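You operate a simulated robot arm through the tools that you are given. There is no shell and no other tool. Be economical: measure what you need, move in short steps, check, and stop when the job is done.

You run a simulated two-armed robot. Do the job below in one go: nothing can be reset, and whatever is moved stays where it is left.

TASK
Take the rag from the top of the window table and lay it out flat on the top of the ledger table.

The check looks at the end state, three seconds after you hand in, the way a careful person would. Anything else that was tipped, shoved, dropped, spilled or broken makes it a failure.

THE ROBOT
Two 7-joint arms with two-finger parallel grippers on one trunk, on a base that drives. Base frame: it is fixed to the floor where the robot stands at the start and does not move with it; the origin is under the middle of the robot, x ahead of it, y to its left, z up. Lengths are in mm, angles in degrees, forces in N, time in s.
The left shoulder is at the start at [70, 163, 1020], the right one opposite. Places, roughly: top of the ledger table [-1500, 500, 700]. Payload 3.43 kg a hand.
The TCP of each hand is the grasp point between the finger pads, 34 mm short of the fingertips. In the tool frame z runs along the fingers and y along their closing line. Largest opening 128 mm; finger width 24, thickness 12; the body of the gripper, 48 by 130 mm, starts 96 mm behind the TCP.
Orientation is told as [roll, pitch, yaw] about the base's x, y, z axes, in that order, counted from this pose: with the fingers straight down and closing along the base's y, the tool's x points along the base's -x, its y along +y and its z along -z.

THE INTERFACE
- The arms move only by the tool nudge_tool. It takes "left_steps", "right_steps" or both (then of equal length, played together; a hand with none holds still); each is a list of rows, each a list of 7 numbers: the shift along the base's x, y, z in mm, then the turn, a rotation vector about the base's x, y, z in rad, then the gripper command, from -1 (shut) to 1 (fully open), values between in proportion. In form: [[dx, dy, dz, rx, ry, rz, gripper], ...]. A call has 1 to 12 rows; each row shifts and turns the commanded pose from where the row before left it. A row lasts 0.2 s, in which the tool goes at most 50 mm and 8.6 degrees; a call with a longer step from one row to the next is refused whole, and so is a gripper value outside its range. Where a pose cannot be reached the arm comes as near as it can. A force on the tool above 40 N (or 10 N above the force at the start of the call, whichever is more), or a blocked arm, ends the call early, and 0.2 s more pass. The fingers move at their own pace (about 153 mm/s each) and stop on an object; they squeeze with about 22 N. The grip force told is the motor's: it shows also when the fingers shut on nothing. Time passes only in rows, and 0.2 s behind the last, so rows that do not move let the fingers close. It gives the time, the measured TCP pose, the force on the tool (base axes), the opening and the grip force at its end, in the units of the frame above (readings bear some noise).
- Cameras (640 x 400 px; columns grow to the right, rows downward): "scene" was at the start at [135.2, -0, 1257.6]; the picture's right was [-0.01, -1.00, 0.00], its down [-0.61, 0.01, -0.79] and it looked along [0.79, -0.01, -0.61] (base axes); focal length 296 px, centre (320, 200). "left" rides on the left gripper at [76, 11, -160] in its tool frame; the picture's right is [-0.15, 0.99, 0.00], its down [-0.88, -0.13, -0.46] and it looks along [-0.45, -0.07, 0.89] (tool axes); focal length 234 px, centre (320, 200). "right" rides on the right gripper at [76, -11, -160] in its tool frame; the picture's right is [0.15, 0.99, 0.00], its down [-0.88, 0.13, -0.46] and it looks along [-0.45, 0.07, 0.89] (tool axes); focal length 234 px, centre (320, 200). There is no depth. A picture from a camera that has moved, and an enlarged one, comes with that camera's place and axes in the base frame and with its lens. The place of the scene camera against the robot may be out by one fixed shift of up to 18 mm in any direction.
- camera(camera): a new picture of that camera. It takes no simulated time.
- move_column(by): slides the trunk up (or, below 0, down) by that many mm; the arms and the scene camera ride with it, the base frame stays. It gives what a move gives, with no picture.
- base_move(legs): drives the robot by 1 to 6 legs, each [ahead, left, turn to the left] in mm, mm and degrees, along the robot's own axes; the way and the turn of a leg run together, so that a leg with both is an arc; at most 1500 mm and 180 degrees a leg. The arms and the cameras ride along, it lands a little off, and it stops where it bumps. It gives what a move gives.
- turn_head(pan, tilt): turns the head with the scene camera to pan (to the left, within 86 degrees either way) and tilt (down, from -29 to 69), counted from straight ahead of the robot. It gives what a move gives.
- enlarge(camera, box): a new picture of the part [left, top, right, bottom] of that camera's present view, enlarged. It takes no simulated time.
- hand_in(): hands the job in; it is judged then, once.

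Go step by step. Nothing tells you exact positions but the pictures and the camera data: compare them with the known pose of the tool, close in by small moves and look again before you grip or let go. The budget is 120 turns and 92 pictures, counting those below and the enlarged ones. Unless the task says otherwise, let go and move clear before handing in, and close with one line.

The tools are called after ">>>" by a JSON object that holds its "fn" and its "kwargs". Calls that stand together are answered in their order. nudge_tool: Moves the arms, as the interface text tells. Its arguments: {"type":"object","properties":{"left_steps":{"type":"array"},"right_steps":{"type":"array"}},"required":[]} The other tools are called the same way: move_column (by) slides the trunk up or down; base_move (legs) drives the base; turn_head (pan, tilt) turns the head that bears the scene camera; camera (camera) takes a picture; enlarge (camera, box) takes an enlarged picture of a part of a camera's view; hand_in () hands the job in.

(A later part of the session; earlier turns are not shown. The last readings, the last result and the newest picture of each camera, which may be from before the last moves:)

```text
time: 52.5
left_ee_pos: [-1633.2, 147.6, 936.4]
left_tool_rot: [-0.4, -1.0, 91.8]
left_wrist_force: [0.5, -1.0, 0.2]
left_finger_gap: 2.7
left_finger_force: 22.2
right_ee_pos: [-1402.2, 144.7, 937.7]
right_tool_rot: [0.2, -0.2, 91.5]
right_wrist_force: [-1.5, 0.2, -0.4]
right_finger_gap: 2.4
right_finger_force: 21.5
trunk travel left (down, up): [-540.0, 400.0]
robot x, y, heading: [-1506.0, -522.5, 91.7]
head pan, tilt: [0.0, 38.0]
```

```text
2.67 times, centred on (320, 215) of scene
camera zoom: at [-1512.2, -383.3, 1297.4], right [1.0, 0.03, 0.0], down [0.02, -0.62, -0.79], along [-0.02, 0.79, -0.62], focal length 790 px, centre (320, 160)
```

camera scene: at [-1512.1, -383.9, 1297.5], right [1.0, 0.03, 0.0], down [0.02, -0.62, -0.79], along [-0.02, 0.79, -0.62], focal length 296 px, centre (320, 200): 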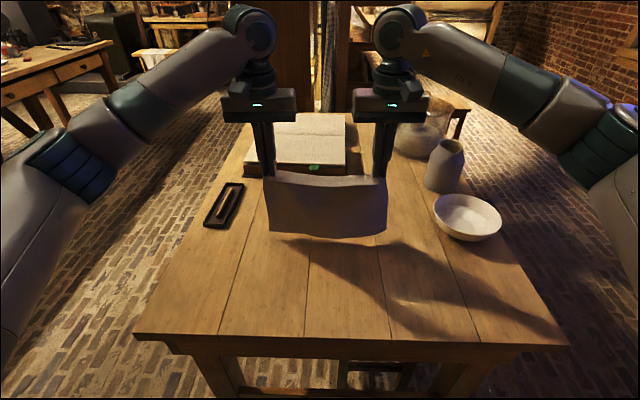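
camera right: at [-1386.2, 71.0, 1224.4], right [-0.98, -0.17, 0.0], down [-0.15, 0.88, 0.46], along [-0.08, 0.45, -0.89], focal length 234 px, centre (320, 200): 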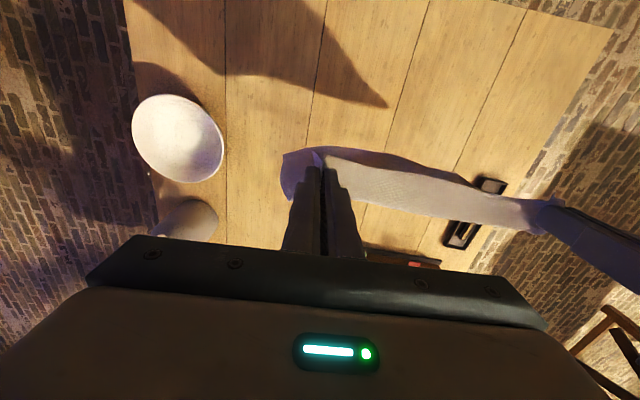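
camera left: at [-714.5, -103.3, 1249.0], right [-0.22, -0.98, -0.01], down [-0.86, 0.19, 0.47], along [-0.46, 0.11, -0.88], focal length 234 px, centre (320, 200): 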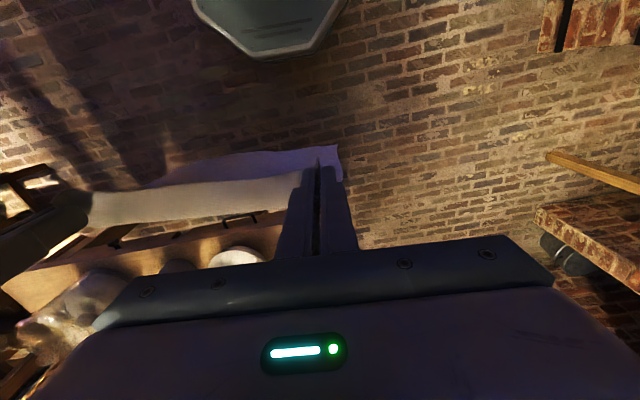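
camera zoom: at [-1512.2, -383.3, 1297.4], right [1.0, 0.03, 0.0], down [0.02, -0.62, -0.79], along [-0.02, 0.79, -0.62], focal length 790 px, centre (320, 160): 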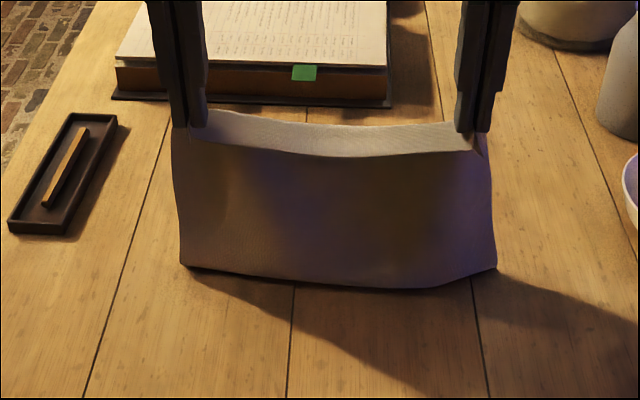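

The sheet touches down with about 205 mm below the fingers. The short held strip leans forward of the fingers, so it is better to lay the bottom edge near me and sweep the hands forward. I'll raise, move back about 200 mm and check.

>>> {"fn": "nudge_tool", "kwargs": {"left_steps": [[0, 0, 30, 0, 0, 0, -1], [0, 0, 30, 0, 0, 0, -1], [0, -25, 10, 0, 0, 0, -1], [0, -30, 0, 0, 0, 0, -1], [0, -30, 0, 0, 0, 0, -1], [0, -30, 0, 0, 0, 0, -1], [0, -30, 0, 0, 0, 0, -1], [0, -30, 0, 0, 0, 0, -1], [0, -20, 0, 0, 0, 0, -1], [0, -10, 0, 0, 0, 0, -1], [0, 0, 0, 0, 0, 0, -1], [0, 0, 0, 0, 0, 0, -1]], "right_steps": [[0, 0, 30, 0, 0, 0, -1], [0, 0, 30, 0, 0, 0, -1], [0, -25, 10, 0, 0, 0, -1], [0, -30, 0, 0, 0, 0, -1], [0, -30, 0, 0, 0, 0, -1], [0, -30, 0, 0, 0, 0, -1], [0, -30, 0, 0, 0, 0, -1], [0, -30, 0, 0, 0, 0, -1], [0, -20, 0, 0, 0, 0, -1], [0, -7, 0, 0, 0, 0, -1], [0, 0, 0, 0, 0, 0, -1], [0, 0, 0, 0, 0, 0, -1]]}}

>>> {"fn": "camera", "kwargs": {"camera": "scene"}}

>>> {"fn": "camera", "kwargs": {"camera": "right"}}

```text
time: 55.1
left_ee_pos: [-1631.2, -58.5, 1007.8]
left_tool_rot: [-0.4, -0.9, 91.8]
left_wrist_force: [1.0, 0.5, 0.6]
left_finger_gap: 2.8
left_finger_force: 22.1
right_ee_pos: [-1401.9, -57.2, 1010.5]
right_tool_rot: [0.1, -0.1, 91.5]
right_wrist_force: [-0.1, -0.4, -0.7]
right_finger_gap: 2.4
right_finger_force: 22.1
trunk travel left (down, up): [-540.0, 400.0]
robot x, y, heading: [-1506.9, -519.9, 91.7]
head pan, tilt: [0.0, 38.0]
```

```text
57 pictures are left
camera scene: at [-1512.1, -383.2, 1297.3], right [1.0, 0.03, 0.0], down [0.02, -0.62, -0.79], along [-0.02, 0.79, -0.62], focal length 296 px, centre (320, 200)
```

scene: 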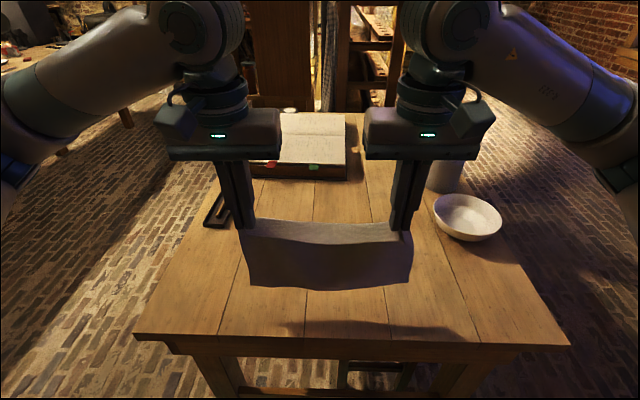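

```text
56 pictures are left
camera right: at [-1387.8, -131.9, 1169.2], right [-0.98, -0.17, 0.0], down [-0.15, 0.88, 0.46], along [-0.08, 0.45, -0.89], focal length 234 px, centre (320, 200)
```

right: 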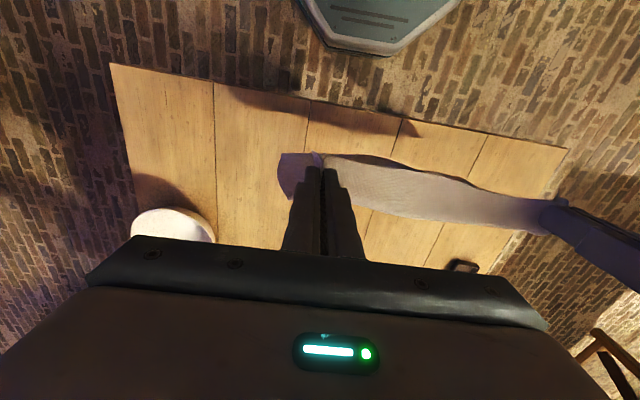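

The cloth hangs free again, with its bottom edge at about y -15. I'll lower 70 mm to touch down.

>>> {"fn": "nudge_tool", "kwargs": {"left_steps": [[0, 0, -25, 0, 0, 0, -1], [0, 0, -25, 0, 0, 0, -1], [0, 0, -20, 0, 0, 0, -1], [0, 0, 0, 0, 0, 0, -1]], "right_steps": [[0, 0, -25, 0, 0, 0, -1], [0, 0, -25, 0, 0, 0, -1], [0, 0, -22, 0, 0, 0, -1], [0, 0, 0, 0, 0, 0, -1]]}}

>>> {"fn": "enlarge", "kwargs": {"camera": "scene", "box": [160, 200, 480, 400]}}

```text
time: 56.1
left_ee_pos: [-1633.7, -59.5, 938.3]
left_tool_rot: [-0.4, -1.0, 91.8]
left_wrist_force: [0.1, 0.8, -0.4]
left_finger_gap: 2.6
left_finger_force: 21.6
right_ee_pos: [-1402.8, -52.6, 937.2]
right_tool_rot: [0.2, -0.1, 91.5]
right_wrist_force: [0.0, -0.3, -0.2]
right_finger_gap: 2.4
right_finger_force: 21.9
trunk travel left (down, up): [-540.0, 400.0]
robot x, y, heading: [-1507.5, -522.8, 91.7]
head pan, tilt: [0.0, 38.0]
```

```text
2.00 times, centred on (320, 300) of scene
camera zoom: at [-1512.1, -383.6, 1297.4], right [1.0, 0.03, 0.0], down [0.02, -0.62, -0.79], along [-0.02, 0.79, -0.62], focal length 592 px, centre (320, 0)
```

zoom: 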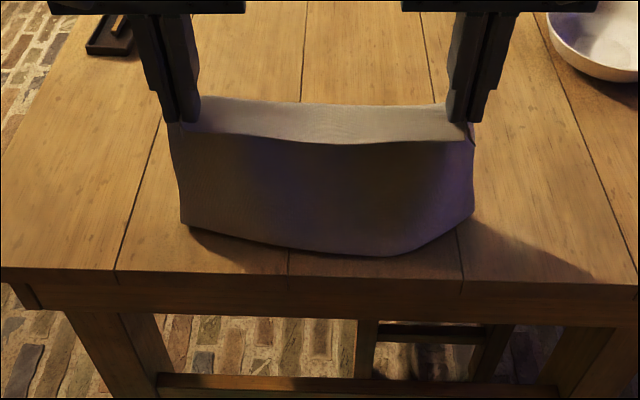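

The lower edge is at the table, about y -20 to -58. I'll now sweep the hands forward and down in an arc, pausing partway to look.

>>> {"fn": "nudge_tool", "kwargs": {"left_steps": [[0, 26, -5, 0, 0, 0, -1], [0, 26, -5, 0, 0, 0, -1], [0, 26, -6, 0, 0, 0, -1], [0, 23, -11, 0, 0, 0, -1], [0, 23, -11, 0, 0, 0, -1], [0, 20, -16, 0, 0, 0, -1], [0, 20, -16, 0, 0, 0, -1], [0, 0, 0, 0, 0, 0, -1]], "right_steps": [[0, 26, -5, 0, 0, 0, -1], [0, 26, -5, 0, 0, 0, -1], [0, 26, -6, 0, 0, 0, -1], [0, 23, -11, 0, 0, 0, -1], [0, 20, -11, 0, 0, 0, -1], [0, 20, -16, 0, 0, 0, -1], [0, 18, -16, 0, 0, 0, -1], [0, 0, 0, 0, 0, 0, -1]]}}

>>> {"fn": "camera", "kwargs": {"camera": "scene"}}

>>> {"fn": "camera", "kwargs": {"camera": "right"}}

```text
time: 57.9
left_ee_pos: [-1632.8, 104.3, 868.8]
left_tool_rot: [-0.4, -1.0, 91.9]
left_wrist_force: [-0.4, -0.7, 0.4]
left_finger_gap: 2.5
left_finger_force: 22.1
right_ee_pos: [-1399.1, 105.3, 867.2]
right_tool_rot: [0.2, 0.0, 91.5]
right_wrist_force: [-1.3, 0.3, 0.3]
right_finger_gap: 2.4
right_finger_force: 22.2
trunk travel left (down, up): [-540.0, 400.0]
robot x, y, heading: [-1506.3, -520.9, 91.9]
head pan, tilt: [0.0, 38.0]
```

```text
54 pictures are left
camera scene: at [-1512.2, -383.9, 1297.4], right [1.0, 0.03, 0.0], down [0.02, -0.62, -0.79], along [-0.02, 0.79, -0.62], focal length 296 px, centre (320, 200)
```

scene: 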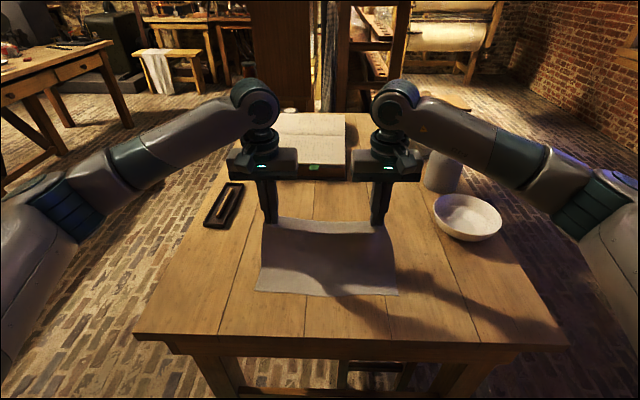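

```text
53 pictures are left
camera right: at [-1385.4, 30.4, 1026.7], right [-0.98, -0.17, 0.0], down [-0.15, 0.88, 0.46], along [-0.08, 0.45, -0.89], focal length 234 px, centre (320, 200)
```

right: 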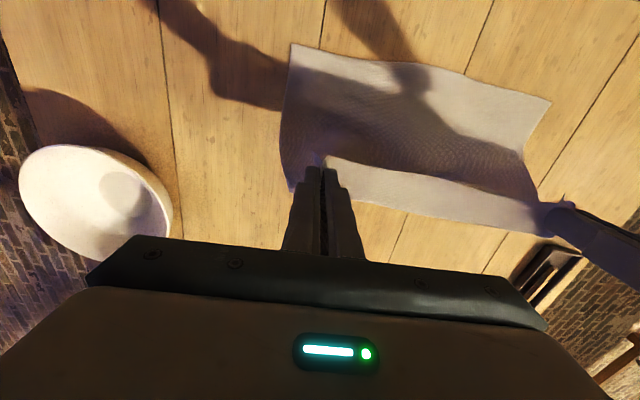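

The sheet lays out nicely, with its near edge at y≈28 and slack left. I'll continue the sweep, finishing just above the table.

>>> {"fn": "nudge_tool", "kwargs": {"left_steps": [[0, 24, -6, 0, 0, 0, -1], [0, 24, -12, 0, 0, 0, -1], [0, 22, -18, 0, 0, 0, -1], [0, 20, -22, 0, 0, 0, -1], [0, 15, -25, 0, 0, 0, -1], [0, 8, -22, 0, 0, 0, -1], [0, 0, 0, 0, 0, 0, -1]], "right_steps": [[0, 24, -6, 0, 0, 0, -1], [0, 24, -12, 0, 0, 0, -1], [0, 22, -18, 0, 0, 0, -1], [0, 20, -22, 0, 0, 0, -1], [0, 15, -25, 0, 0, 0, -1], [0, 8, -22, 0, 0, 0, -1], [0, 0, 0, 0, 0, 0, -1]]}}

>>> {"fn": "camera", "kwargs": {"camera": "scene"}}

>>> {"fn": "camera", "kwargs": {"camera": "right"}}

```text
time: 59.5
left_ee_pos: [-1634.5, 216.0, 761.2]
left_tool_rot: [-0.4, -0.9, 91.8]
left_wrist_force: [0.2, -0.5, -0.7]
left_finger_gap: 3.0
left_finger_force: 22.0
right_ee_pos: [-1398.4, 215.2, 761.5]
right_tool_rot: [0.3, -0.1, 91.5]
right_wrist_force: [1.1, 0.1, 0.5]
right_finger_gap: 2.4
right_finger_force: 22.5
trunk travel left (down, up): [-540.0, 400.0]
robot x, y, heading: [-1504.7, -522.6, 91.8]
head pan, tilt: [0.0, 38.0]
```

```text
52 pictures are left
camera scene: at [-1512.2, -383.7, 1297.4], right [1.0, 0.03, 0.0], down [0.02, -0.62, -0.79], along [-0.02, 0.79, -0.62], focal length 296 px, centre (320, 200)
```

scene: 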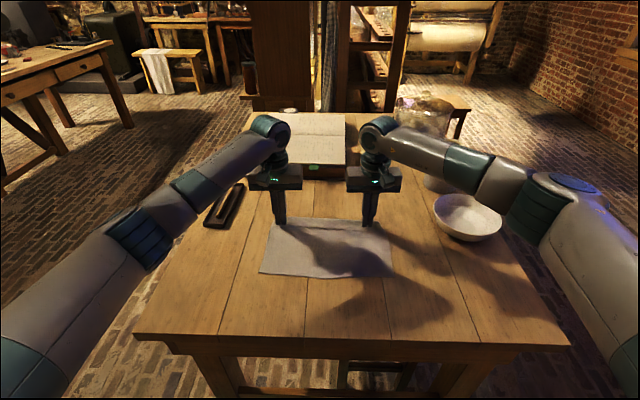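

```text
51 pictures are left
camera right: at [-1384.9, 141.1, 920.0], right [-0.98, -0.17, 0.0], down [-0.15, 0.88, 0.46], along [-0.08, 0.45, -0.89], focal length 234 px, centre (320, 200)
```

right: 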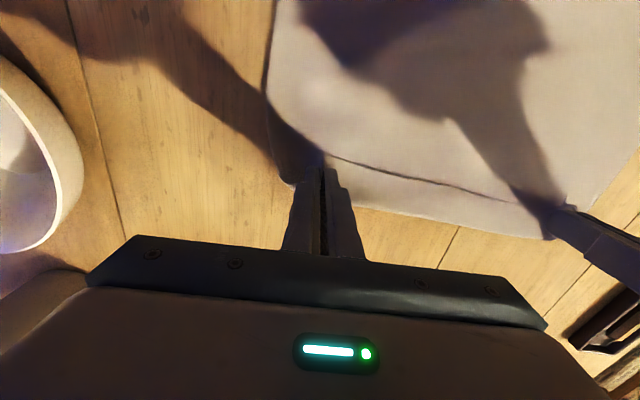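

It is nearly down, and the short strip lies forward as hoped. I'll zoom in to check for slack before finishing.

>>> {"fn": "enlarge", "kwargs": {"camera": "scene", "box": [220, 180, 440, 317]}}

>>> {"fn": "camera", "kwargs": {"camera": "left"}}

```text
2.91 times, centred on (330, 248) of scene
camera zoom: at [-1512.2, -383.7, 1297.4], right [1.0, 0.03, 0.0], down [0.02, -0.62, -0.79], along [-0.02, 0.79, -0.62], focal length 861 px, centre (291, 59)
```

zoom: 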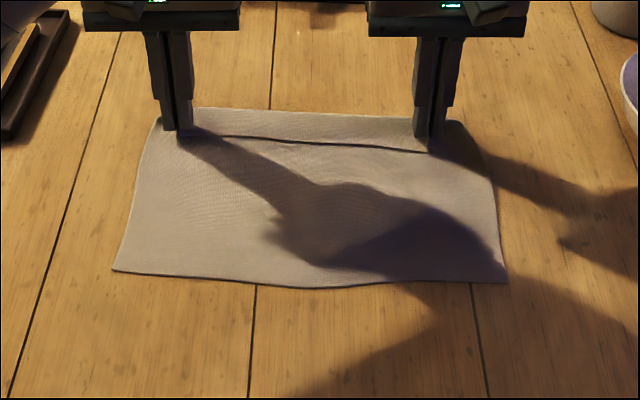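

```text
49 pictures are left
camera left: at [-1644.7, 139.2, 920.1], right [-0.99, 0.12, -0.01], down [0.1, 0.88, 0.47], along [0.06, 0.47, -0.88], focal length 234 px, centre (320, 200)
```

left: 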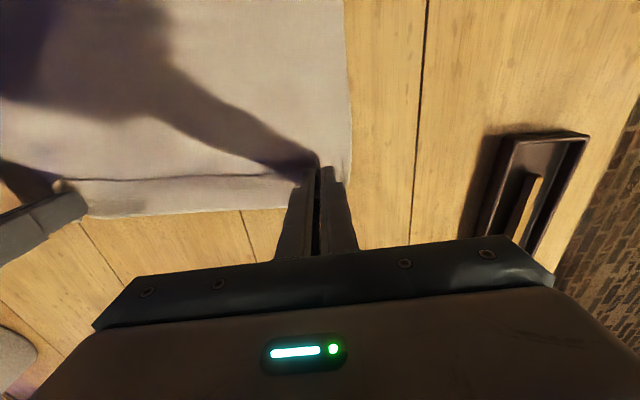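

The sheet lies flat, but the dark line near the fingers might be the real hem with the front strip doubled over. I'll look closer from the wrist cameras.

>>> {"fn": "enlarge", "kwargs": {"camera": "right", "box": [240, 100, 560, 260]}}

>>> {"fn": "enlarge", "kwargs": {"camera": "left", "box": [40, 110, 380, 260]}}

>>> {"fn": "enlarge", "kwargs": {"camera": "scene", "box": [260, 200, 400, 260]}}

```text
2.00 times, centred on (400, 180) of right
camera zoom: at [-1384.9, 141.1, 920.0], right [-0.98, -0.17, 0.0], down [-0.15, 0.88, 0.46], along [-0.08, 0.45, -0.89], focal length 468 px, centre (160, 240)
```

zoom: 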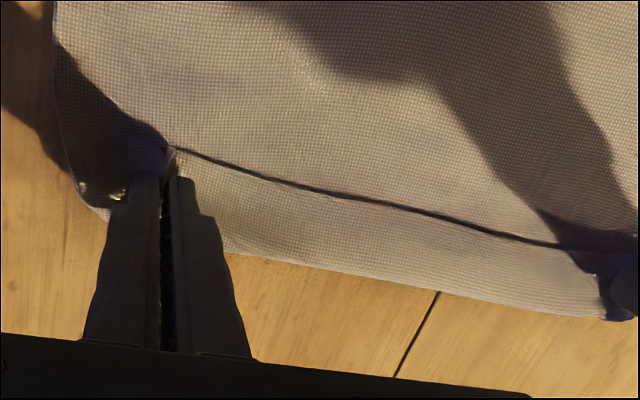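

```text
1.88 times, centred on (210, 185) of left
camera zoom: at [-1644.7, 139.2, 920.1], right [-0.99, 0.12, -0.01], down [0.1, 0.88, 0.47], along [0.06, 0.47, -0.88], focal length 441 px, centre (527, 228)
```

zoom: 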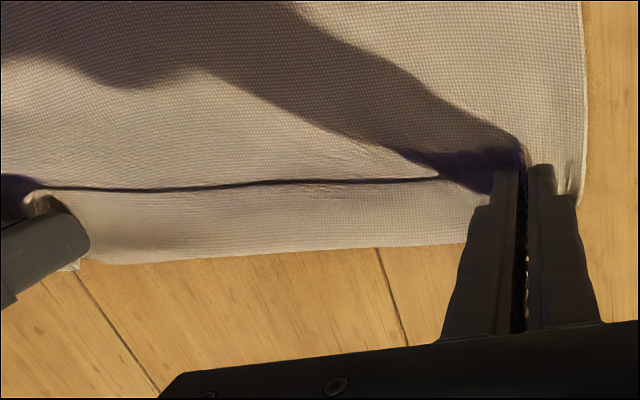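

```text
4.57 times, centred on (330, 230) of scene
camera zoom: at [-1512.2, -383.7, 1297.4], right [1.0, 0.03, 0.0], down [0.02, -0.62, -0.79], along [-0.02, 0.79, -0.62], focal length 1354 px, centre (274, 63)
```

zoom: 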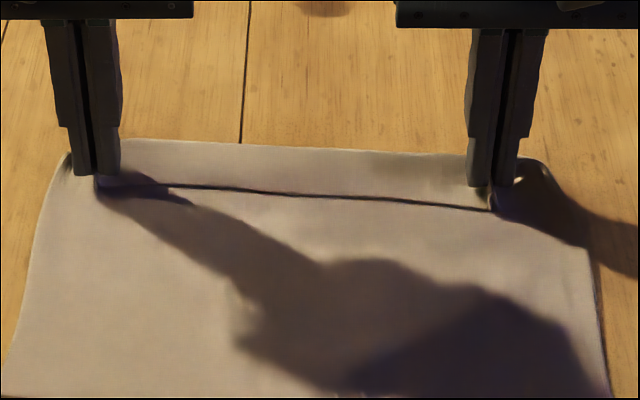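

The dark line is the hem at the pinch: the sheet goes forward from the fingers, folds over and comes back underneath. So my first idea was right, with the hanging edge laid far and the hands pulled back towards me. I'll lift it again and start over from there.

>>> {"fn": "nudge_tool", "kwargs": {"left_steps": [[0, -5, 25, 0, 0, 0, -1], [0, -5, 30, 0, 0, 0, -1], [0, -5, 30, 0, 0, 0, -1], [0, -5, 30, 0, 0, 0, -1], [0, -5, 30, 0, 0, 0, -1], [0, -5, 30, 0, 0, 0, -1], [0, 0, 30, 0, 0, 0, -1], [0, 0, 25, 0, 0, 0, -1], [0, 0, 10, 0, 0, 0, -1], [0, 0, 0, 0, 0, 0, -1], [0, 0, 0, 0, 0, 0, -1], [0, 0, 0, 0, 0, 0, -1]], "right_steps": [[0, -5, 25, 0, 0, 0, -1], [0, -5, 30, 0, 0, 0, -1], [0, -5, 30, 0, 0, 0, -1], [0, -5, 30, 0, 0, 0, -1], [0, -5, 30, 0, 0, 0, -1], [0, -5, 30, 0, 0, 0, -1], [0, 0, 30, 0, 0, 0, -1], [0, 0, 25, 0, 0, 0, -1], [0, 0, 10, 0, 0, 0, -1], [0, 0, 0, 0, 0, 0, -1], [0, 0, 0, 0, 0, 0, -1], [0, 0, 0, 0, 0, 0, -1]]}}

>>> {"fn": "camera", "kwargs": {"camera": "scene"}}

```text
time: 62.1
left_ee_pos: [-1630.2, 190.5, 1004.7]
left_tool_rot: [-0.3, -0.9, 91.9]
left_wrist_force: [-1.2, -0.2, 0.4]
left_finger_gap: 2.7
left_finger_force: 21.8
right_ee_pos: [-1400.2, 185.2, 1001.8]
right_tool_rot: [0.2, -0.2, 91.5]
right_wrist_force: [0.6, 0.7, 1.0]
right_finger_gap: 2.6
right_finger_force: 22.6
trunk travel left (down, up): [-540.0, 400.0]
robot x, y, heading: [-1506.6, -520.9, 91.5]
head pan, tilt: [0.0, 38.0]
```

```text
45 pictures are left
camera scene: at [-1512.1, -383.0, 1297.3], right [1.0, 0.03, 0.0], down [0.02, -0.62, -0.79], along [-0.02, 0.79, -0.62], focal length 296 px, centre (320, 200)
```

scene: 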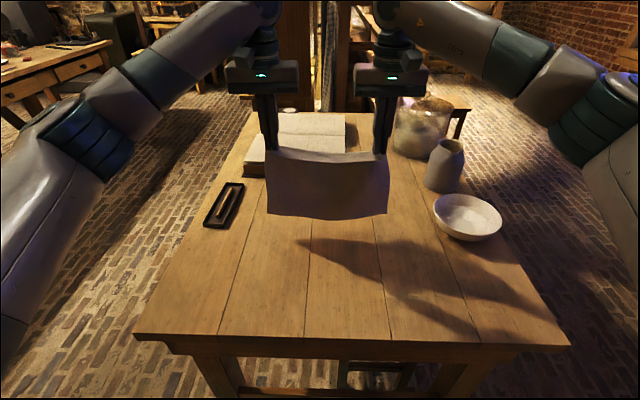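

It hangs freely at y≈187 with its lower edge further forward, near 230. I'll touch down and draw the hands back towards me in an arc.

>>> {"fn": "nudge_tool", "kwargs": {"left_steps": [[0, -8, -25, 0, 0, 0, -1], [0, -12, -25, 0, 0, 0, -1], [0, -20, -8, 0, 0, 0, -1], [0, -20, -8, 0, 0, 0, -1], [0, -20, -10, 0, 0, 0, -1], [0, -20, -15, 0, 0, 0, -1], [0, -18, -16, 0, 0, 0, -1], [0, -15, -18, 0, 0, 0, -1], [0, -14, -18, 0, 0, 0, -1], [0, 0, 0, 0, 0, 0, -1]], "right_steps": [[0, -8, -25, 0, 0, 0, -1], [0, -12, -25, 0, 0, 0, -1], [0, -20, -8, 0, 0, 0, -1], [0, -20, -8, 0, 0, 0, -1], [0, -20, -10, 0, 0, 0, -1], [0, -20, -15, 0, 0, 0, -1], [0, -18, -16, 0, 0, 0, -1], [0, -15, -18, 0, 0, 0, -1], [0, -14, -18, 0, 0, 0, -1], [0, 0, 0, 0, 0, 0, -1]]}}

>>> {"fn": "camera", "kwargs": {"camera": "scene"}}

>>> {"fn": "camera", "kwargs": {"camera": "right"}}

```text
time: 64.3
left_ee_pos: [-1632.7, 41.6, 859.9]
left_tool_rot: [-0.4, -0.9, 91.9]
left_wrist_force: [0.4, -0.4, -0.3]
left_finger_gap: 2.7
left_finger_force: 22.3
right_ee_pos: [-1397.6, 38.2, 859.1]
right_tool_rot: [0.3, -0.1, 91.5]
right_wrist_force: [0.6, 0.1, 0.1]
right_finger_gap: 2.5
right_finger_force: 21.8
trunk travel left (down, up): [-540.0, 400.0]
robot x, y, heading: [-1505.2, -521.9, 91.6]
head pan, tilt: [0.0, 38.0]
```

```text
44 pictures are left
camera scene: at [-1512.0, -383.2, 1297.3], right [1.0, 0.03, 0.0], down [0.02, -0.62, -0.79], along [-0.02, 0.79, -0.62], focal length 296 px, centre (320, 200)
```

scene: 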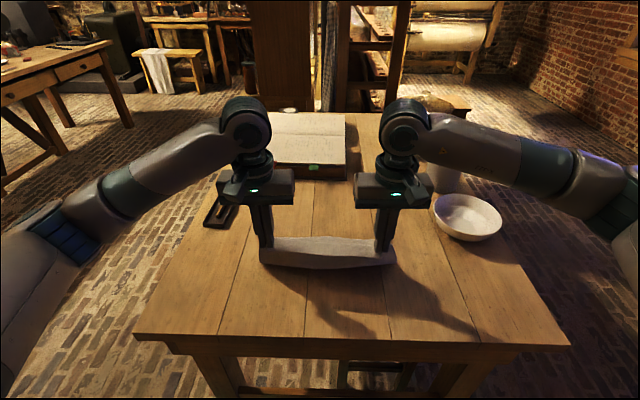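

```text
43 pictures are left
camera right: at [-1383.0, -37.3, 1017.1], right [-0.98, -0.17, 0.0], down [-0.15, 0.88, 0.46], along [-0.08, 0.45, -0.89], focal length 234 px, centre (320, 200)
```

right: 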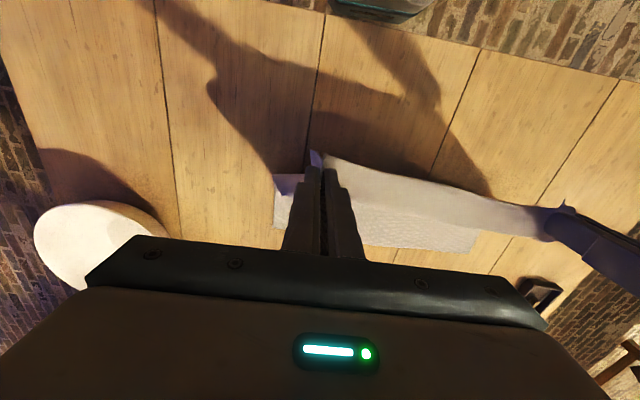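

The sheet now runs forward and down from the fingers, with its far edge on the table at y≈190. I'll continue back and down to lay out the rest.

>>> {"fn": "nudge_tool", "kwargs": {"left_steps": [[0, -20, -5, 0, 0, 0, -1], [0, -20, -5, 0, 0, 0, -1], [0, -10, -15, 0, 0, 0, -1], [0, -10, -15, 0, 0, 0, -1], [0, -6, -20, 0, 0, 0, -1], [0, -6, -20, 0, 0, 0, -1], [0, -3, -15, 0, 0, 0, -1], [0, 0, 0, 0, 0, 0, -1]], "right_steps": [[0, -20, -5, 0, 0, 0, -1], [0, -20, -5, 0, 0, 0, -1], [0, -10, -15, 0, 0, 0, -1], [0, -10, -15, 0, 0, 0, -1], [0, -6, -20, 0, 0, 0, -1], [0, -6, -20, 0, 0, 0, -1], [0, 0, -15, 0, 0, 0, -1], [0, 0, 0, 0, 0, 0, -1]]}}

>>> {"fn": "camera", "kwargs": {"camera": "scene"}}

>>> {"fn": "camera", "kwargs": {"camera": "right"}}

```text
time: 66.1
left_ee_pos: [-1631.2, -34.9, 765.8]
left_tool_rot: [-0.4, -0.9, 91.7]
left_wrist_force: [-0.6, -0.4, -0.3]
left_finger_gap: 2.9
left_finger_force: 22.0
right_ee_pos: [-1399.9, -33.2, 765.6]
right_tool_rot: [0.2, -0.1, 91.5]
right_wrist_force: [-0.3, 0.5, 1.2]
right_finger_gap: 2.3
right_finger_force: 22.0
trunk travel left (down, up): [-540.0, 400.0]
robot x, y, heading: [-1505.2, -519.2, 91.9]
head pan, tilt: [0.0, 38.0]
```

```text
42 pictures are left
camera scene: at [-1512.1, -383.3, 1297.4], right [1.0, 0.03, 0.0], down [0.02, -0.62, -0.79], along [-0.02, 0.79, -0.62], focal length 296 px, centre (320, 200)
```

scene: 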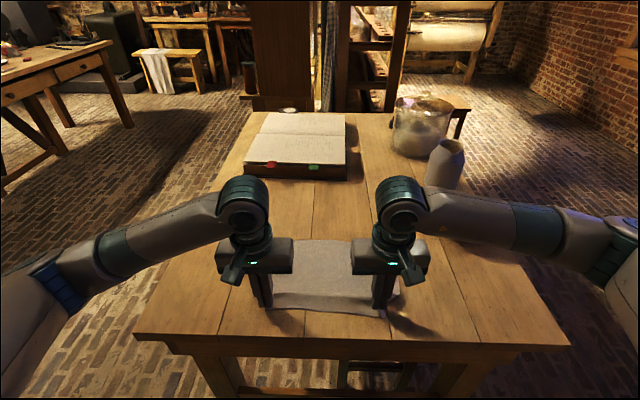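

```text
41 pictures are left
camera right: at [-1386.1, -107.8, 925.0], right [-0.98, -0.17, 0.0], down [-0.15, 0.88, 0.46], along [-0.08, 0.45, -0.89], focal length 234 px, centre (320, 200)
```

right: 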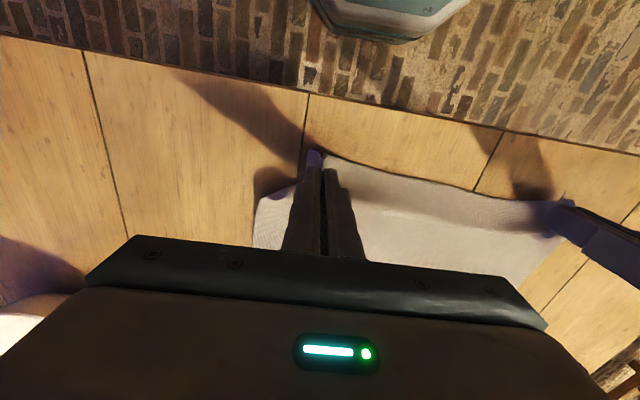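

The rag spans y≈-50 to 197 with its hem clear of the table edge. I'll lower until the fingertips touch lightly, then ease the grips open.

>>> {"fn": "nudge_tool", "kwargs": {"left_steps": [[-2, -1, -8, 0, 0, 0, -1], [-2, -1, -8, 0, 0, 0, -1], [0, 0, -5, 0, 0, 0, -1], [0, 0, -4, 0, 0, 0, -1], [0, 0, -3, 0, 0, 0, -1], [0, 0, 0, 0, 0, 0, -1]], "right_steps": [[2, -1, -8, 0, 0, 0, -1], [2, -1, -8, 0, 0, 0, -1], [0, 0, -5, 0, 0, 0, -1], [0, 0, -4, 0, 0, 0, -1], [0, 0, -3, 0, 0, 0, -1], [0, 0, 0, 0, 0, 0, -1]]}}

```text
time: 66.8
left_ee_pos: [-1635.1, -35.9, 755.2]
left_tool_rot: [-0.9, -1.8, 91.6]
left_wrist_force: [-0.7, -4.4, 26.2]
left_finger_gap: 2.9
left_finger_force: 21.7
right_ee_pos: [-1397.2, -34.8, 756.0]
right_tool_rot: [0.6, -1.1, 91.5]
right_wrist_force: [2.7, -3.5, 23.0]
right_finger_gap: 2.4
right_finger_force: 22.4
trunk travel left (down, up): [-540.0, 400.0]
robot x, y, heading: [-1507.2, -519.0, 91.5]
head pan, tilt: [0.0, 38.0]
stopped in row 3 (left hand): the force on the tool passed its limit (the readings are from after the stop); the commanded pose is now the measured one
```

The fingertips are on the ledger table (its top is at z≈720). I'll ease off by 2 mm, open gradually so the folds spread, and lift straight up.

>>> {"fn": "nudge_tool", "kwargs": {"left_steps": [[0, 0, 2, 0, 0, 0, -1], [0, 0, 0, 0, 0, 0, -0.8], [0, 0, 0, 0, 0, 0, -0.6], [0, 0, 0, 0, 0, 0, -0.4], [0, 0, 4, 0, 0, 0, -0.3], [0, 0, 15, 0, 0, 0, -0.3], [0, 0, 30, 0, 0, 0, -0.3], [0, 0, 40, 0, 0, 0, -0.3], [0, 0, 40, 0, 0, 0, -0.3], [0, 0, 40, 0, 0, 0, -0.3]], "right_steps": [[0, 0, 2, 0, 0, 0, -1], [0, 0, 0, 0, 0, 0, -0.8], [0, 0, 0, 0, 0, 0, -0.6], [0, 0, 0, 0, 0, 0, -0.4], [0, 0, 4, 0, 0, 0, -0.3], [0, 0, 15, 0, 0, 0, -0.3], [0, 0, 30, 0, 0, 0, -0.3], [0, 0, 40, 0, 0, 0, -0.3], [0, 0, 40, 0, 0, 0, -0.3], [0, 0, 40, 0, 0, 0, -0.3]]}}

>>> {"fn": "turn_head", "kwargs": {"pan": 0, "tilt": 55}}

>>> {"fn": "camera", "kwargs": {"camera": "scene"}}

>>> {"fn": "camera", "kwargs": {"camera": "right"}}

>>> {"fn": "camera", "kwargs": {"camera": "left"}}

```text
time: 69.0
left_ee_pos: [-1633.7, -34.8, 923.1]
left_tool_rot: [-0.8, -1.5, 91.7]
left_wrist_force: [-0.4, -1.3, 0.2]
left_finger_gap: 44.6
left_finger_force: 0.0
right_ee_pos: [-1399.9, -34.3, 922.9]
right_tool_rot: [0.5, -0.6, 91.3]
right_wrist_force: [0.1, -0.2, -0.2]
right_finger_gap: 44.9
right_finger_force: 0.1
trunk travel left (down, up): [-540.0, 400.0]
robot x, y, heading: [-1502.5, -522.8, 91.6]
head pan, tilt: [0.0, 38.0]
```

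```text
time: 69.8
left_ee_pos: [-1632.5, -32.6, 922.6]
left_tool_rot: [-0.8, -1.5, 91.8]
left_wrist_force: [0.4, 0.2, -0.5]
left_finger_gap: 44.9
left_finger_force: 0.1
right_ee_pos: [-1399.2, -33.0, 922.3]
right_tool_rot: [0.5, -0.7, 91.5]
right_wrist_force: [0.3, 1.0, -0.1]
right_finger_gap: 45.0
right_finger_force: 0.1
trunk travel left (down, up): [-540.0, 400.0]
robot x, y, heading: [-1506.5, -517.6, 91.3]
head pan, tilt: [0.0, 55.0]
```

```text
40 pictures are left
camera scene: at [-1511.6, -397.3, 1273.7], right [1.0, 0.03, 0.0], down [0.02, -0.82, -0.57], along [-0.02, 0.57, -0.82], focal length 296 px, centre (320, 200)
```

scene: 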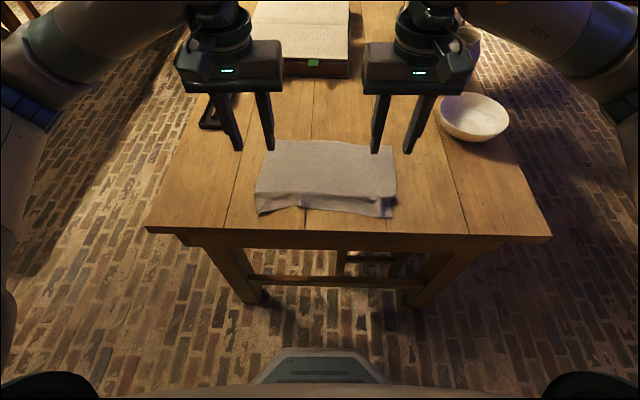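

```text
39 pictures are left
camera right: at [-1384.5, -109.4, 1080.5], right [-0.99, -0.17, 0.01], down [-0.15, 0.87, 0.47], along [-0.09, 0.46, -0.88], focal length 234 px, centre (320, 200)
```

right: 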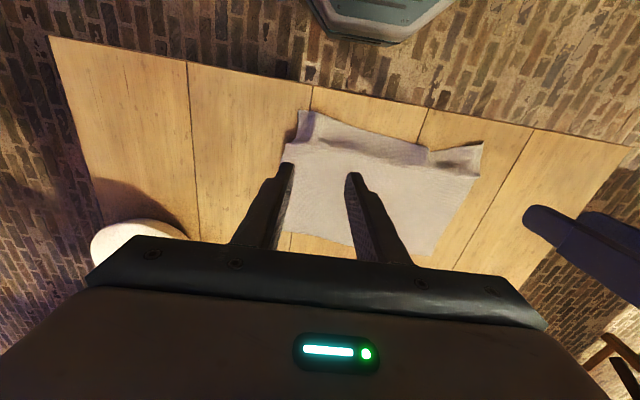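

```text
38 pictures are left
camera left: at [-1644.2, -112.0, 1079.4], right [-0.99, 0.12, -0.01], down [0.1, 0.87, 0.48], along [0.06, 0.48, -0.88], focal length 234 px, centre (320, 200)
```

left: 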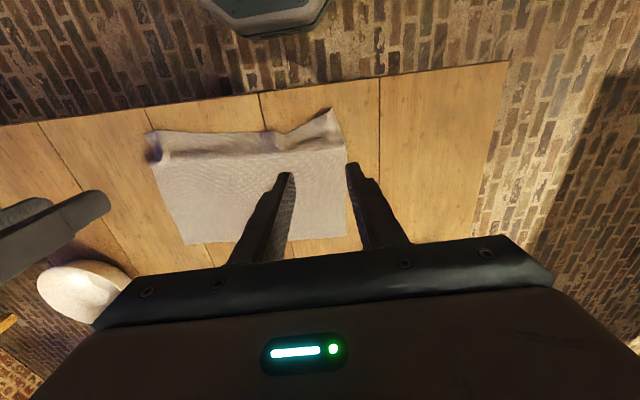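

It is mostly laid, with the near edge somewhat rumpled. I'll zoom in to see how.

>>> {"fn": "enlarge", "kwargs": {"camera": "scene", "box": [240, 125, 416, 235]}}

>>> {"fn": "enlarge", "kwargs": {"camera": "right", "box": [260, 80, 500, 230]}}

```text
3.64 times, centred on (328, 180) of scene
camera zoom: at [-1511.6, -397.3, 1273.7], right [1.0, 0.03, 0.0], down [0.02, -0.82, -0.57], along [-0.02, 0.57, -0.82], focal length 1077 px, centre (291, 273)
```

zoom: 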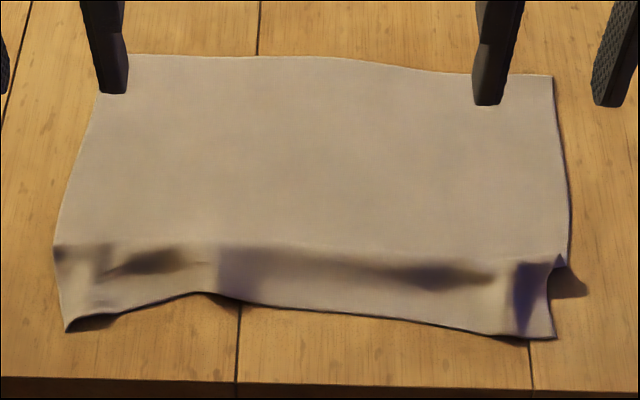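

```text
2.67 times, centred on (380, 155) of right
camera zoom: at [-1384.5, -109.4, 1080.5], right [-0.99, -0.17, 0.01], down [-0.15, 0.87, 0.47], along [-0.09, 0.46, -0.88], focal length 624 px, centre (160, 320)
```

zoom: 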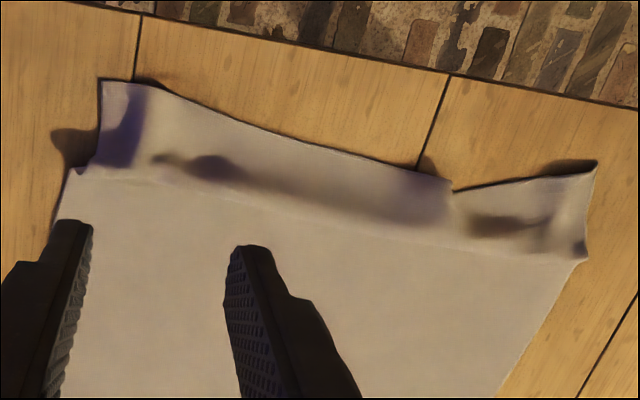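

The rag is all on the table, but there is a low hump along the near strip, with about 25–30 mm of slack each way. I'll set the fingertips on the two near corners and drag them gently outward and towards me.

>>> {"fn": "nudge_tool", "kwargs": {"left_steps": [[2, -2, -40, 0, 0, 0, -0.5], [0, -2, -40, 0, 0, 0, -0.5], [0, -4, -40, 0, 0, 0, -0.5], [0, 0, -30, 0, 0, 0, -0.5], [0, 0, -10, 0, 0, 0, -0.5], [0, 0, 0, 0, 0, 0, -0.5]], "right_steps": [[4, -2, -40, 0, 0, 0, -0.5], [0, -2, -40, 0, 0, 0, -0.5], [0, -4, -40, 0, 0, 0, -0.5], [0, 0, -30, 0, 0, 0, -0.5], [0, 0, -10, 0, 0, 0, -0.5], [0, 0, 0, 0, 0, 0, -0.5]]}}

>>> {"fn": "nudge_tool", "kwargs": {"left_steps": [[0, 0, -3, 0, 0, 0, -0.5], [0, 0, -3, 0, 0, 0, -0.5], [0, 0, 0, 0, 0, 0, -0.5]], "right_steps": [[0, 0, -3, 0, 0, 0, -0.5], [0, 0, -3, 0, 0, 0, -0.5], [0, 0, 0, 0, 0, 0, -0.5]]}}

>>> {"fn": "camera", "kwargs": {"camera": "scene"}}

```text
time: 71.2
left_ee_pos: [-1631.6, -42.3, 760.4]
left_tool_rot: [-0.8, -1.5, 91.9]
left_wrist_force: [-0.5, -0.4, -0.5]
left_finger_gap: 32.0
left_finger_force: 0.0
right_ee_pos: [-1393.4, -40.3, 761.3]
right_tool_rot: [0.5, -0.7, 91.4]
right_wrist_force: [0.9, -0.2, -0.2]
right_finger_gap: 32.0
right_finger_force: 0.0
trunk travel left (down, up): [-540.0, 400.0]
robot x, y, heading: [-1507.1, -520.4, 91.4]
head pan, tilt: [0.0, 55.0]
```

```text
time: 72.0
left_ee_pos: [-1632.0, -41.7, 755.4]
left_tool_rot: [-0.8, -1.6, 91.8]
left_wrist_force: [0.1, -0.6, 5.4]
left_finger_gap: 31.7
left_finger_force: 0.0
right_ee_pos: [-1393.6, -41.0, 756.7]
right_tool_rot: [0.5, -0.7, 91.5]
right_wrist_force: [-0.2, 0.6, 1.7]
right_finger_gap: 32.1
right_finger_force: 0.1
trunk travel left (down, up): [-540.0, 400.0]
robot x, y, heading: [-1508.1, -521.6, 91.5]
head pan, tilt: [0.0, 55.0]
```

```text
35 pictures are left
camera scene: at [-1511.5, -397.9, 1273.8], right [1.0, 0.03, 0.0], down [0.02, -0.82, -0.57], along [-0.02, 0.57, -0.82], focal length 296 px, centre (320, 200)
```

scene: 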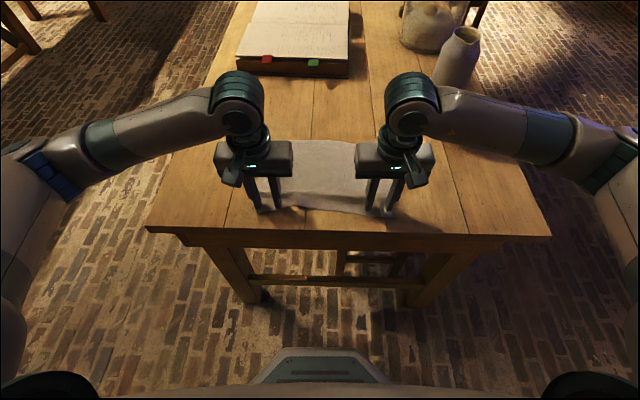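

Both fingertip pairs are just touching. I'll press 1–2 mm and drag the corners outward and towards me.

>>> {"fn": "nudge_tool", "kwargs": {"left_steps": [[0, 0, -1, 0, 0, 0, -0.5], [-3, -4, 0, 0, 0, 0, -0.5], [-3, -5, 0, 0, 0, 0, -0.5], [-3, -5, 0, 0, 0, 0, -0.5], [-3, -4, 0, 0, 0, 0, -0.5], [0, 0, 0, 0, 0, 0, -0.5]], "right_steps": [[0, 0, -2, 0, 0, 0, -0.5], [3, -4, 0, 0, 0, 0, -0.5], [3, -5, 0, 0, 0, 0, -0.5], [3, -5, 0, 0, 0, 0, -0.5], [3, -4, 0, 0, 0, 0, -0.5], [0, 0, 0, 0, 0, 0, -0.5]]}}

>>> {"fn": "nudge_tool", "kwargs": {"left_steps": [[0, 0, 10, 0, 0, 0, -0.5], [0, 0, 30, 0, 0, 0, -0.5], [0, 0, 40, 0, 0, 0, -0.5], [0, 0, 45, 0, 0, 0, -0.5], [0, 0, 45, 0, 0, 0, -0.5], [0, 0, 0, 0, 0, 0, -0.5]], "right_steps": [[0, 0, 10, 0, 0, 0, -0.5], [0, 0, 30, 0, 0, 0, -0.5], [0, 0, 40, 0, 0, 0, -0.5], [0, 0, 45, 0, 0, 0, -0.5], [0, 0, 45, 0, 0, 0, -0.5], [0, 0, 0, 0, 0, 0, -0.5]]}}

>>> {"fn": "enlarge", "kwargs": {"camera": "scene", "box": [232, 125, 424, 245]}}

>>> {"fn": "camera", "kwargs": {"camera": "right"}}

```text
time: 73.4
left_ee_pos: [-1644.3, -60.6, 756.7]
left_tool_rot: [-0.9, -1.7, 91.7]
left_wrist_force: [4.3, 6.5, 25.3]
left_finger_gap: 30.2
left_finger_force: 0.1
right_ee_pos: [-1382.2, -59.9, 756.2]
right_tool_rot: [0.6, -0.7, 91.4]
right_wrist_force: [-2.7, 2.9, 13.0]
right_finger_gap: 30.7
right_finger_force: 0.1
trunk travel left (down, up): [-540.0, 400.0]
robot x, y, heading: [-1503.8, -522.1, 91.5]
head pan, tilt: [0.0, 55.0]
```

```text
time: 74.8
left_ee_pos: [-1644.2, -57.3, 925.2]
left_tool_rot: [-0.7, -1.3, 91.8]
left_wrist_force: [0.6, 0.4, -0.5]
left_finger_gap: 31.9
left_finger_force: 0.0
right_ee_pos: [-1380.1, -58.9, 923.8]
right_tool_rot: [0.5, -0.6, 91.4]
right_wrist_force: [-1.3, -0.4, -0.5]
right_finger_gap: 32.1
right_finger_force: 0.0
trunk travel left (down, up): [-540.0, 400.0]
robot x, y, heading: [-1507.2, -516.8, 91.6]
head pan, tilt: [0.0, 55.0]
```

```text
3.33 times, centred on (328, 185) of scene
camera zoom: at [-1511.5, -396.6, 1273.5], right [1.0, 0.03, 0.0], down [0.02, -0.82, -0.57], along [-0.02, 0.57, -0.82], focal length 987 px, centre (293, 250)
```

zoom: 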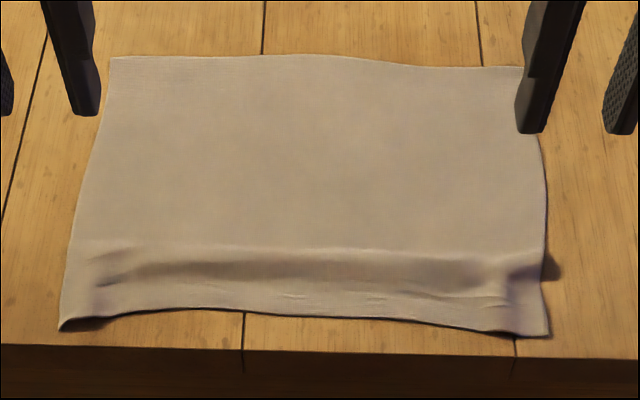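

```text
33 pictures are left
camera right: at [-1365.3, -135.7, 1082.5], right [-0.99, -0.17, 0.01], down [-0.15, 0.87, 0.47], along [-0.09, 0.46, -0.88], focal length 234 px, centre (320, 200)
```

right: 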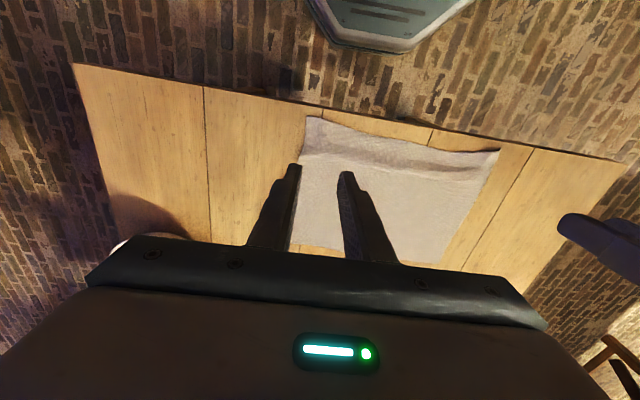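

Much better, though a shallow ripple remains near the front. I'll press on the far half and slide it about 30 mm forward to draw the ripple out and move the rag away from the table edge.

>>> {"fn": "nudge_tool", "kwargs": {"left_steps": [[8, 40, 0, 0, 0, 0, -0.5], [8, 40, 0, 0, 0, 0, -0.5], [8, 40, 0, 0, 0, 0, -0.5], [8, 40, -20, 0, 0, 0, -0.5], [0, 18, -40, 0, 0, 0, -0.5], [0, 0, -40, 0, 0, 0, -0.5], [0, 0, -40, 0, 0, 0, -0.5], [0, 0, -20, 0, 0, 0, -0.5], [0, 0, 0, 0, 0, 0, -0.5], [0, 0, -4, 0, 0, 0, -0.5], [0, 0, -3, 0, 0, 0, -0.5], [0, 0, 0, 0, 0, 0, -0.5]], "right_steps": [[-8, 40, 0, 0, 0, 0, -0.5], [-8, 40, 0, 0, 0, 0, -0.5], [-8, 40, 0, 0, 0, 0, -0.5], [-8, 40, -20, 0, 0, 0, -0.5], [0, 18, -40, 0, 0, 0, -0.5], [0, 0, -40, 0, 0, 0, -0.5], [0, 0, -40, 0, 0, 0, -0.5], [0, 0, -20, 0, 0, 0, -0.5], [0, 0, 0, 0, 0, 0, -0.5], [0, 0, -4, 0, 0, 0, -0.5], [0, 0, -3, 0, 0, 0, -0.5], [0, 0, 0, 0, 0, 0, -0.5]]}}

>>> {"fn": "camera", "kwargs": {"camera": "scene"}}

```text
time: 77.4
left_ee_pos: [-1612.2, 118.9, 758.9]
left_tool_rot: [-0.7, -1.3, 91.8]
left_wrist_force: [-0.4, 0.2, 0.1]
left_finger_gap: 31.8
left_finger_force: 0.0
right_ee_pos: [-1412.6, 119.2, 754.5]
right_tool_rot: [0.4, -0.7, 91.4]
right_wrist_force: [0.1, -0.6, 0.1]
right_finger_gap: 32.0
right_finger_force: 0.1
trunk travel left (down, up): [-540.0, 400.0]
robot x, y, heading: [-1505.0, -522.9, 91.6]
head pan, tilt: [0.0, 55.0]
```

```text
32 pictures are left
camera scene: at [-1511.6, -397.2, 1273.6], right [1.0, 0.03, 0.0], down [0.02, -0.82, -0.57], along [-0.02, 0.57, -0.82], focal length 296 px, centre (320, 200)
```

scene: 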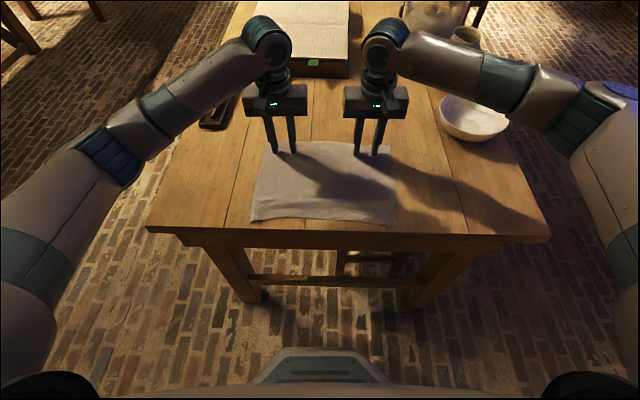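

The fingertips are just above the cloth's far half. I'll press lightly and slide forward.

>>> {"fn": "nudge_tool", "kwargs": {"left_steps": [[0, 0, -3, 0, 0, 0, -0.5], [0, 0, -2, 0, 0, 0, -0.5], [0, 0, -1, 0, 0, 0, -0.5], [0, 5, 0, 0, 0, 0, -0.5], [0, 6, 0, 0, 0, 0, -0.5], [0, 6, 0, 0, 0, 0, -0.5], [0, 6, 0, 0, 0, 0, -0.5], [0, 5, 0, 0, 0, 0, -0.5], [0, 0, 0, 0, 0, 0, -0.5]], "right_steps": [[0, 0, -1, 0, 0, 0, -0.5], [0, 0, -1, 0, 0, 0, -0.5], [0, 0, 0, 0, 0, 0, -0.5], [0, 5, 0, 0, 0, 0, -0.5], [0, 6, 0, 0, 0, 0, -0.5], [0, 6, 0, 0, 0, 0, -0.5], [0, 6, 0, 0, 0, 0, -0.5], [0, 5, 0, 0, 0, 0, -0.5], [0, 0, 0, 0, 0, 0, -0.5]]}}

>>> {"fn": "enlarge", "kwargs": {"camera": "scene", "box": [232, 125, 424, 245]}}

```text
time: 79.4
left_ee_pos: [-1612.8, 144.0, 755.6]
left_tool_rot: [-0.8, -1.7, 91.9]
left_wrist_force: [-1.3, -8.2, 34.8]
left_finger_gap: 31.9
left_finger_force: 0.0
right_ee_pos: [-1412.9, 142.7, 758.1]
right_tool_rot: [0.6, -0.9, 91.5]
right_wrist_force: [0.0, 0.2, 0.4]
right_finger_gap: 32.0
right_finger_force: 0.0
trunk travel left (down, up): [-540.0, 400.0]
robot x, y, heading: [-1507.0, -522.6, 91.6]
head pan, tilt: [0.0, 55.0]
```

```text
3.33 times, centred on (328, 185) of scene
camera zoom: at [-1510.9, -401.9, 1274.2], right [1.0, 0.03, 0.0], down [0.02, -0.82, -0.58], along [-0.02, 0.58, -0.82], focal length 987 px, centre (293, 250)
```

zoom: 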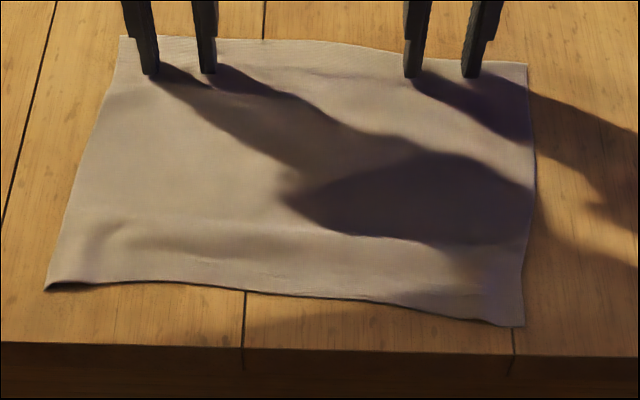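

The left side slid and the ripple almost went, but the right fingertips lost contact. I'll lift the left hand, then press and slide only the right side the same way.

>>> {"fn": "nudge_tool", "kwargs": {"left_steps": [[0, 0, 15, 0, 0, 0, -0.5], [0, 0, 15, 0, 0, 0, -0.5], [0, 0, 0, 0, 0, 0, -0.5], [0, 0, 0, 0, 0, 0, -0.5], [0, 0, 0, 0, 0, 0, -0.5], [0, 0, 0, 0, 0, 0, -0.5]], "right_steps": [[0, -6, 0, 0, 0, 0, -0.5], [0, -6, 0, 0, 0, 0, -0.5], [0, 0, -2, 0, 0, 0, -0.5], [0, 0, -2, 0, 0, 0, -0.5], [0, 0, -1, 0, 0, 0, -0.5], [0, 0, 0, 0, 0, 0, -0.5]]}}

```text
time: 81.0
left_ee_pos: [-1613.4, 144.5, 782.6]
left_tool_rot: [-0.9, -1.5, 91.8]
left_wrist_force: [0.6, 0.9, -0.5]
left_finger_gap: 32.2
left_finger_force: 0.1
right_ee_pos: [-1412.6, 137.1, 755.8]
right_tool_rot: [0.7, -1.1, 91.5]
right_wrist_force: [0.8, -3.6, 20.0]
right_finger_gap: 32.1
right_finger_force: 0.5
trunk travel left (down, up): [-540.0, 400.0]
robot x, y, heading: [-1503.3, -520.2, 91.6]
head pan, tilt: [0.0, 55.0]
stopped in row 6 (right hand): the force on the tool passed its limit (the readings are from after the stop); the commanded pose is now the measured one
```

>>> {"fn": "nudge_tool", "kwargs": {"right_steps": [[0, 5, 0, 0, 0, 0, -0.5], [0, 6, 0, 0, 0, 0, -0.5], [0, 6, 0, 0, 0, 0, -0.5], [0, 6, 0, 0, 0, 0, -0.5], [0, 2, 0, 0, 0, 0, -0.5], [0, 0, 0, 0, 0, 0, -0.5]]}}

>>> {"fn": "enlarge", "kwargs": {"camera": "scene", "box": [232, 125, 424, 245]}}

```text
time: 82.4
left_ee_pos: [-1615.4, 145.6, 783.5]
left_tool_rot: [-0.9, -1.7, 91.7]
left_wrist_force: [-0.4, 0.4, 0.6]
left_finger_gap: 31.9
left_finger_force: 0.0
right_ee_pos: [-1414.1, 160.2, 754.9]
right_tool_rot: [0.6, -1.0, 91.4]
right_wrist_force: [0.3, -4.2, 21.4]
right_finger_gap: 32.0
right_finger_force: 0.1
trunk travel left (down, up): [-540.0, 400.0]
robot x, y, heading: [-1508.4, -521.8, 91.8]
head pan, tilt: [0.0, 55.0]
```

```text
3.33 times, centred on (328, 185) of scene
camera zoom: at [-1511.9, -400.0, 1274.0], right [1.0, 0.03, 0.0], down [0.02, -0.82, -0.58], along [-0.02, 0.58, -0.82], focal length 987 px, centre (293, 250)
```

zoom: 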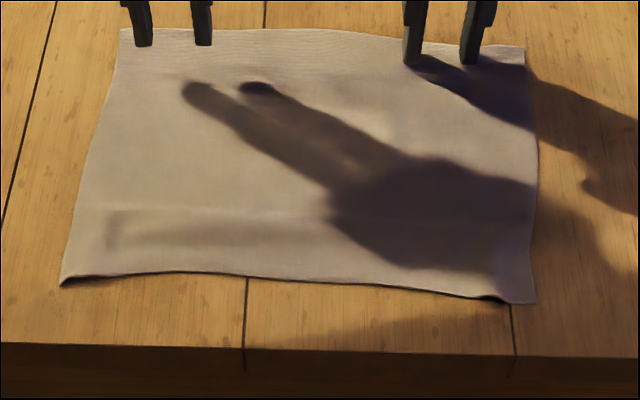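

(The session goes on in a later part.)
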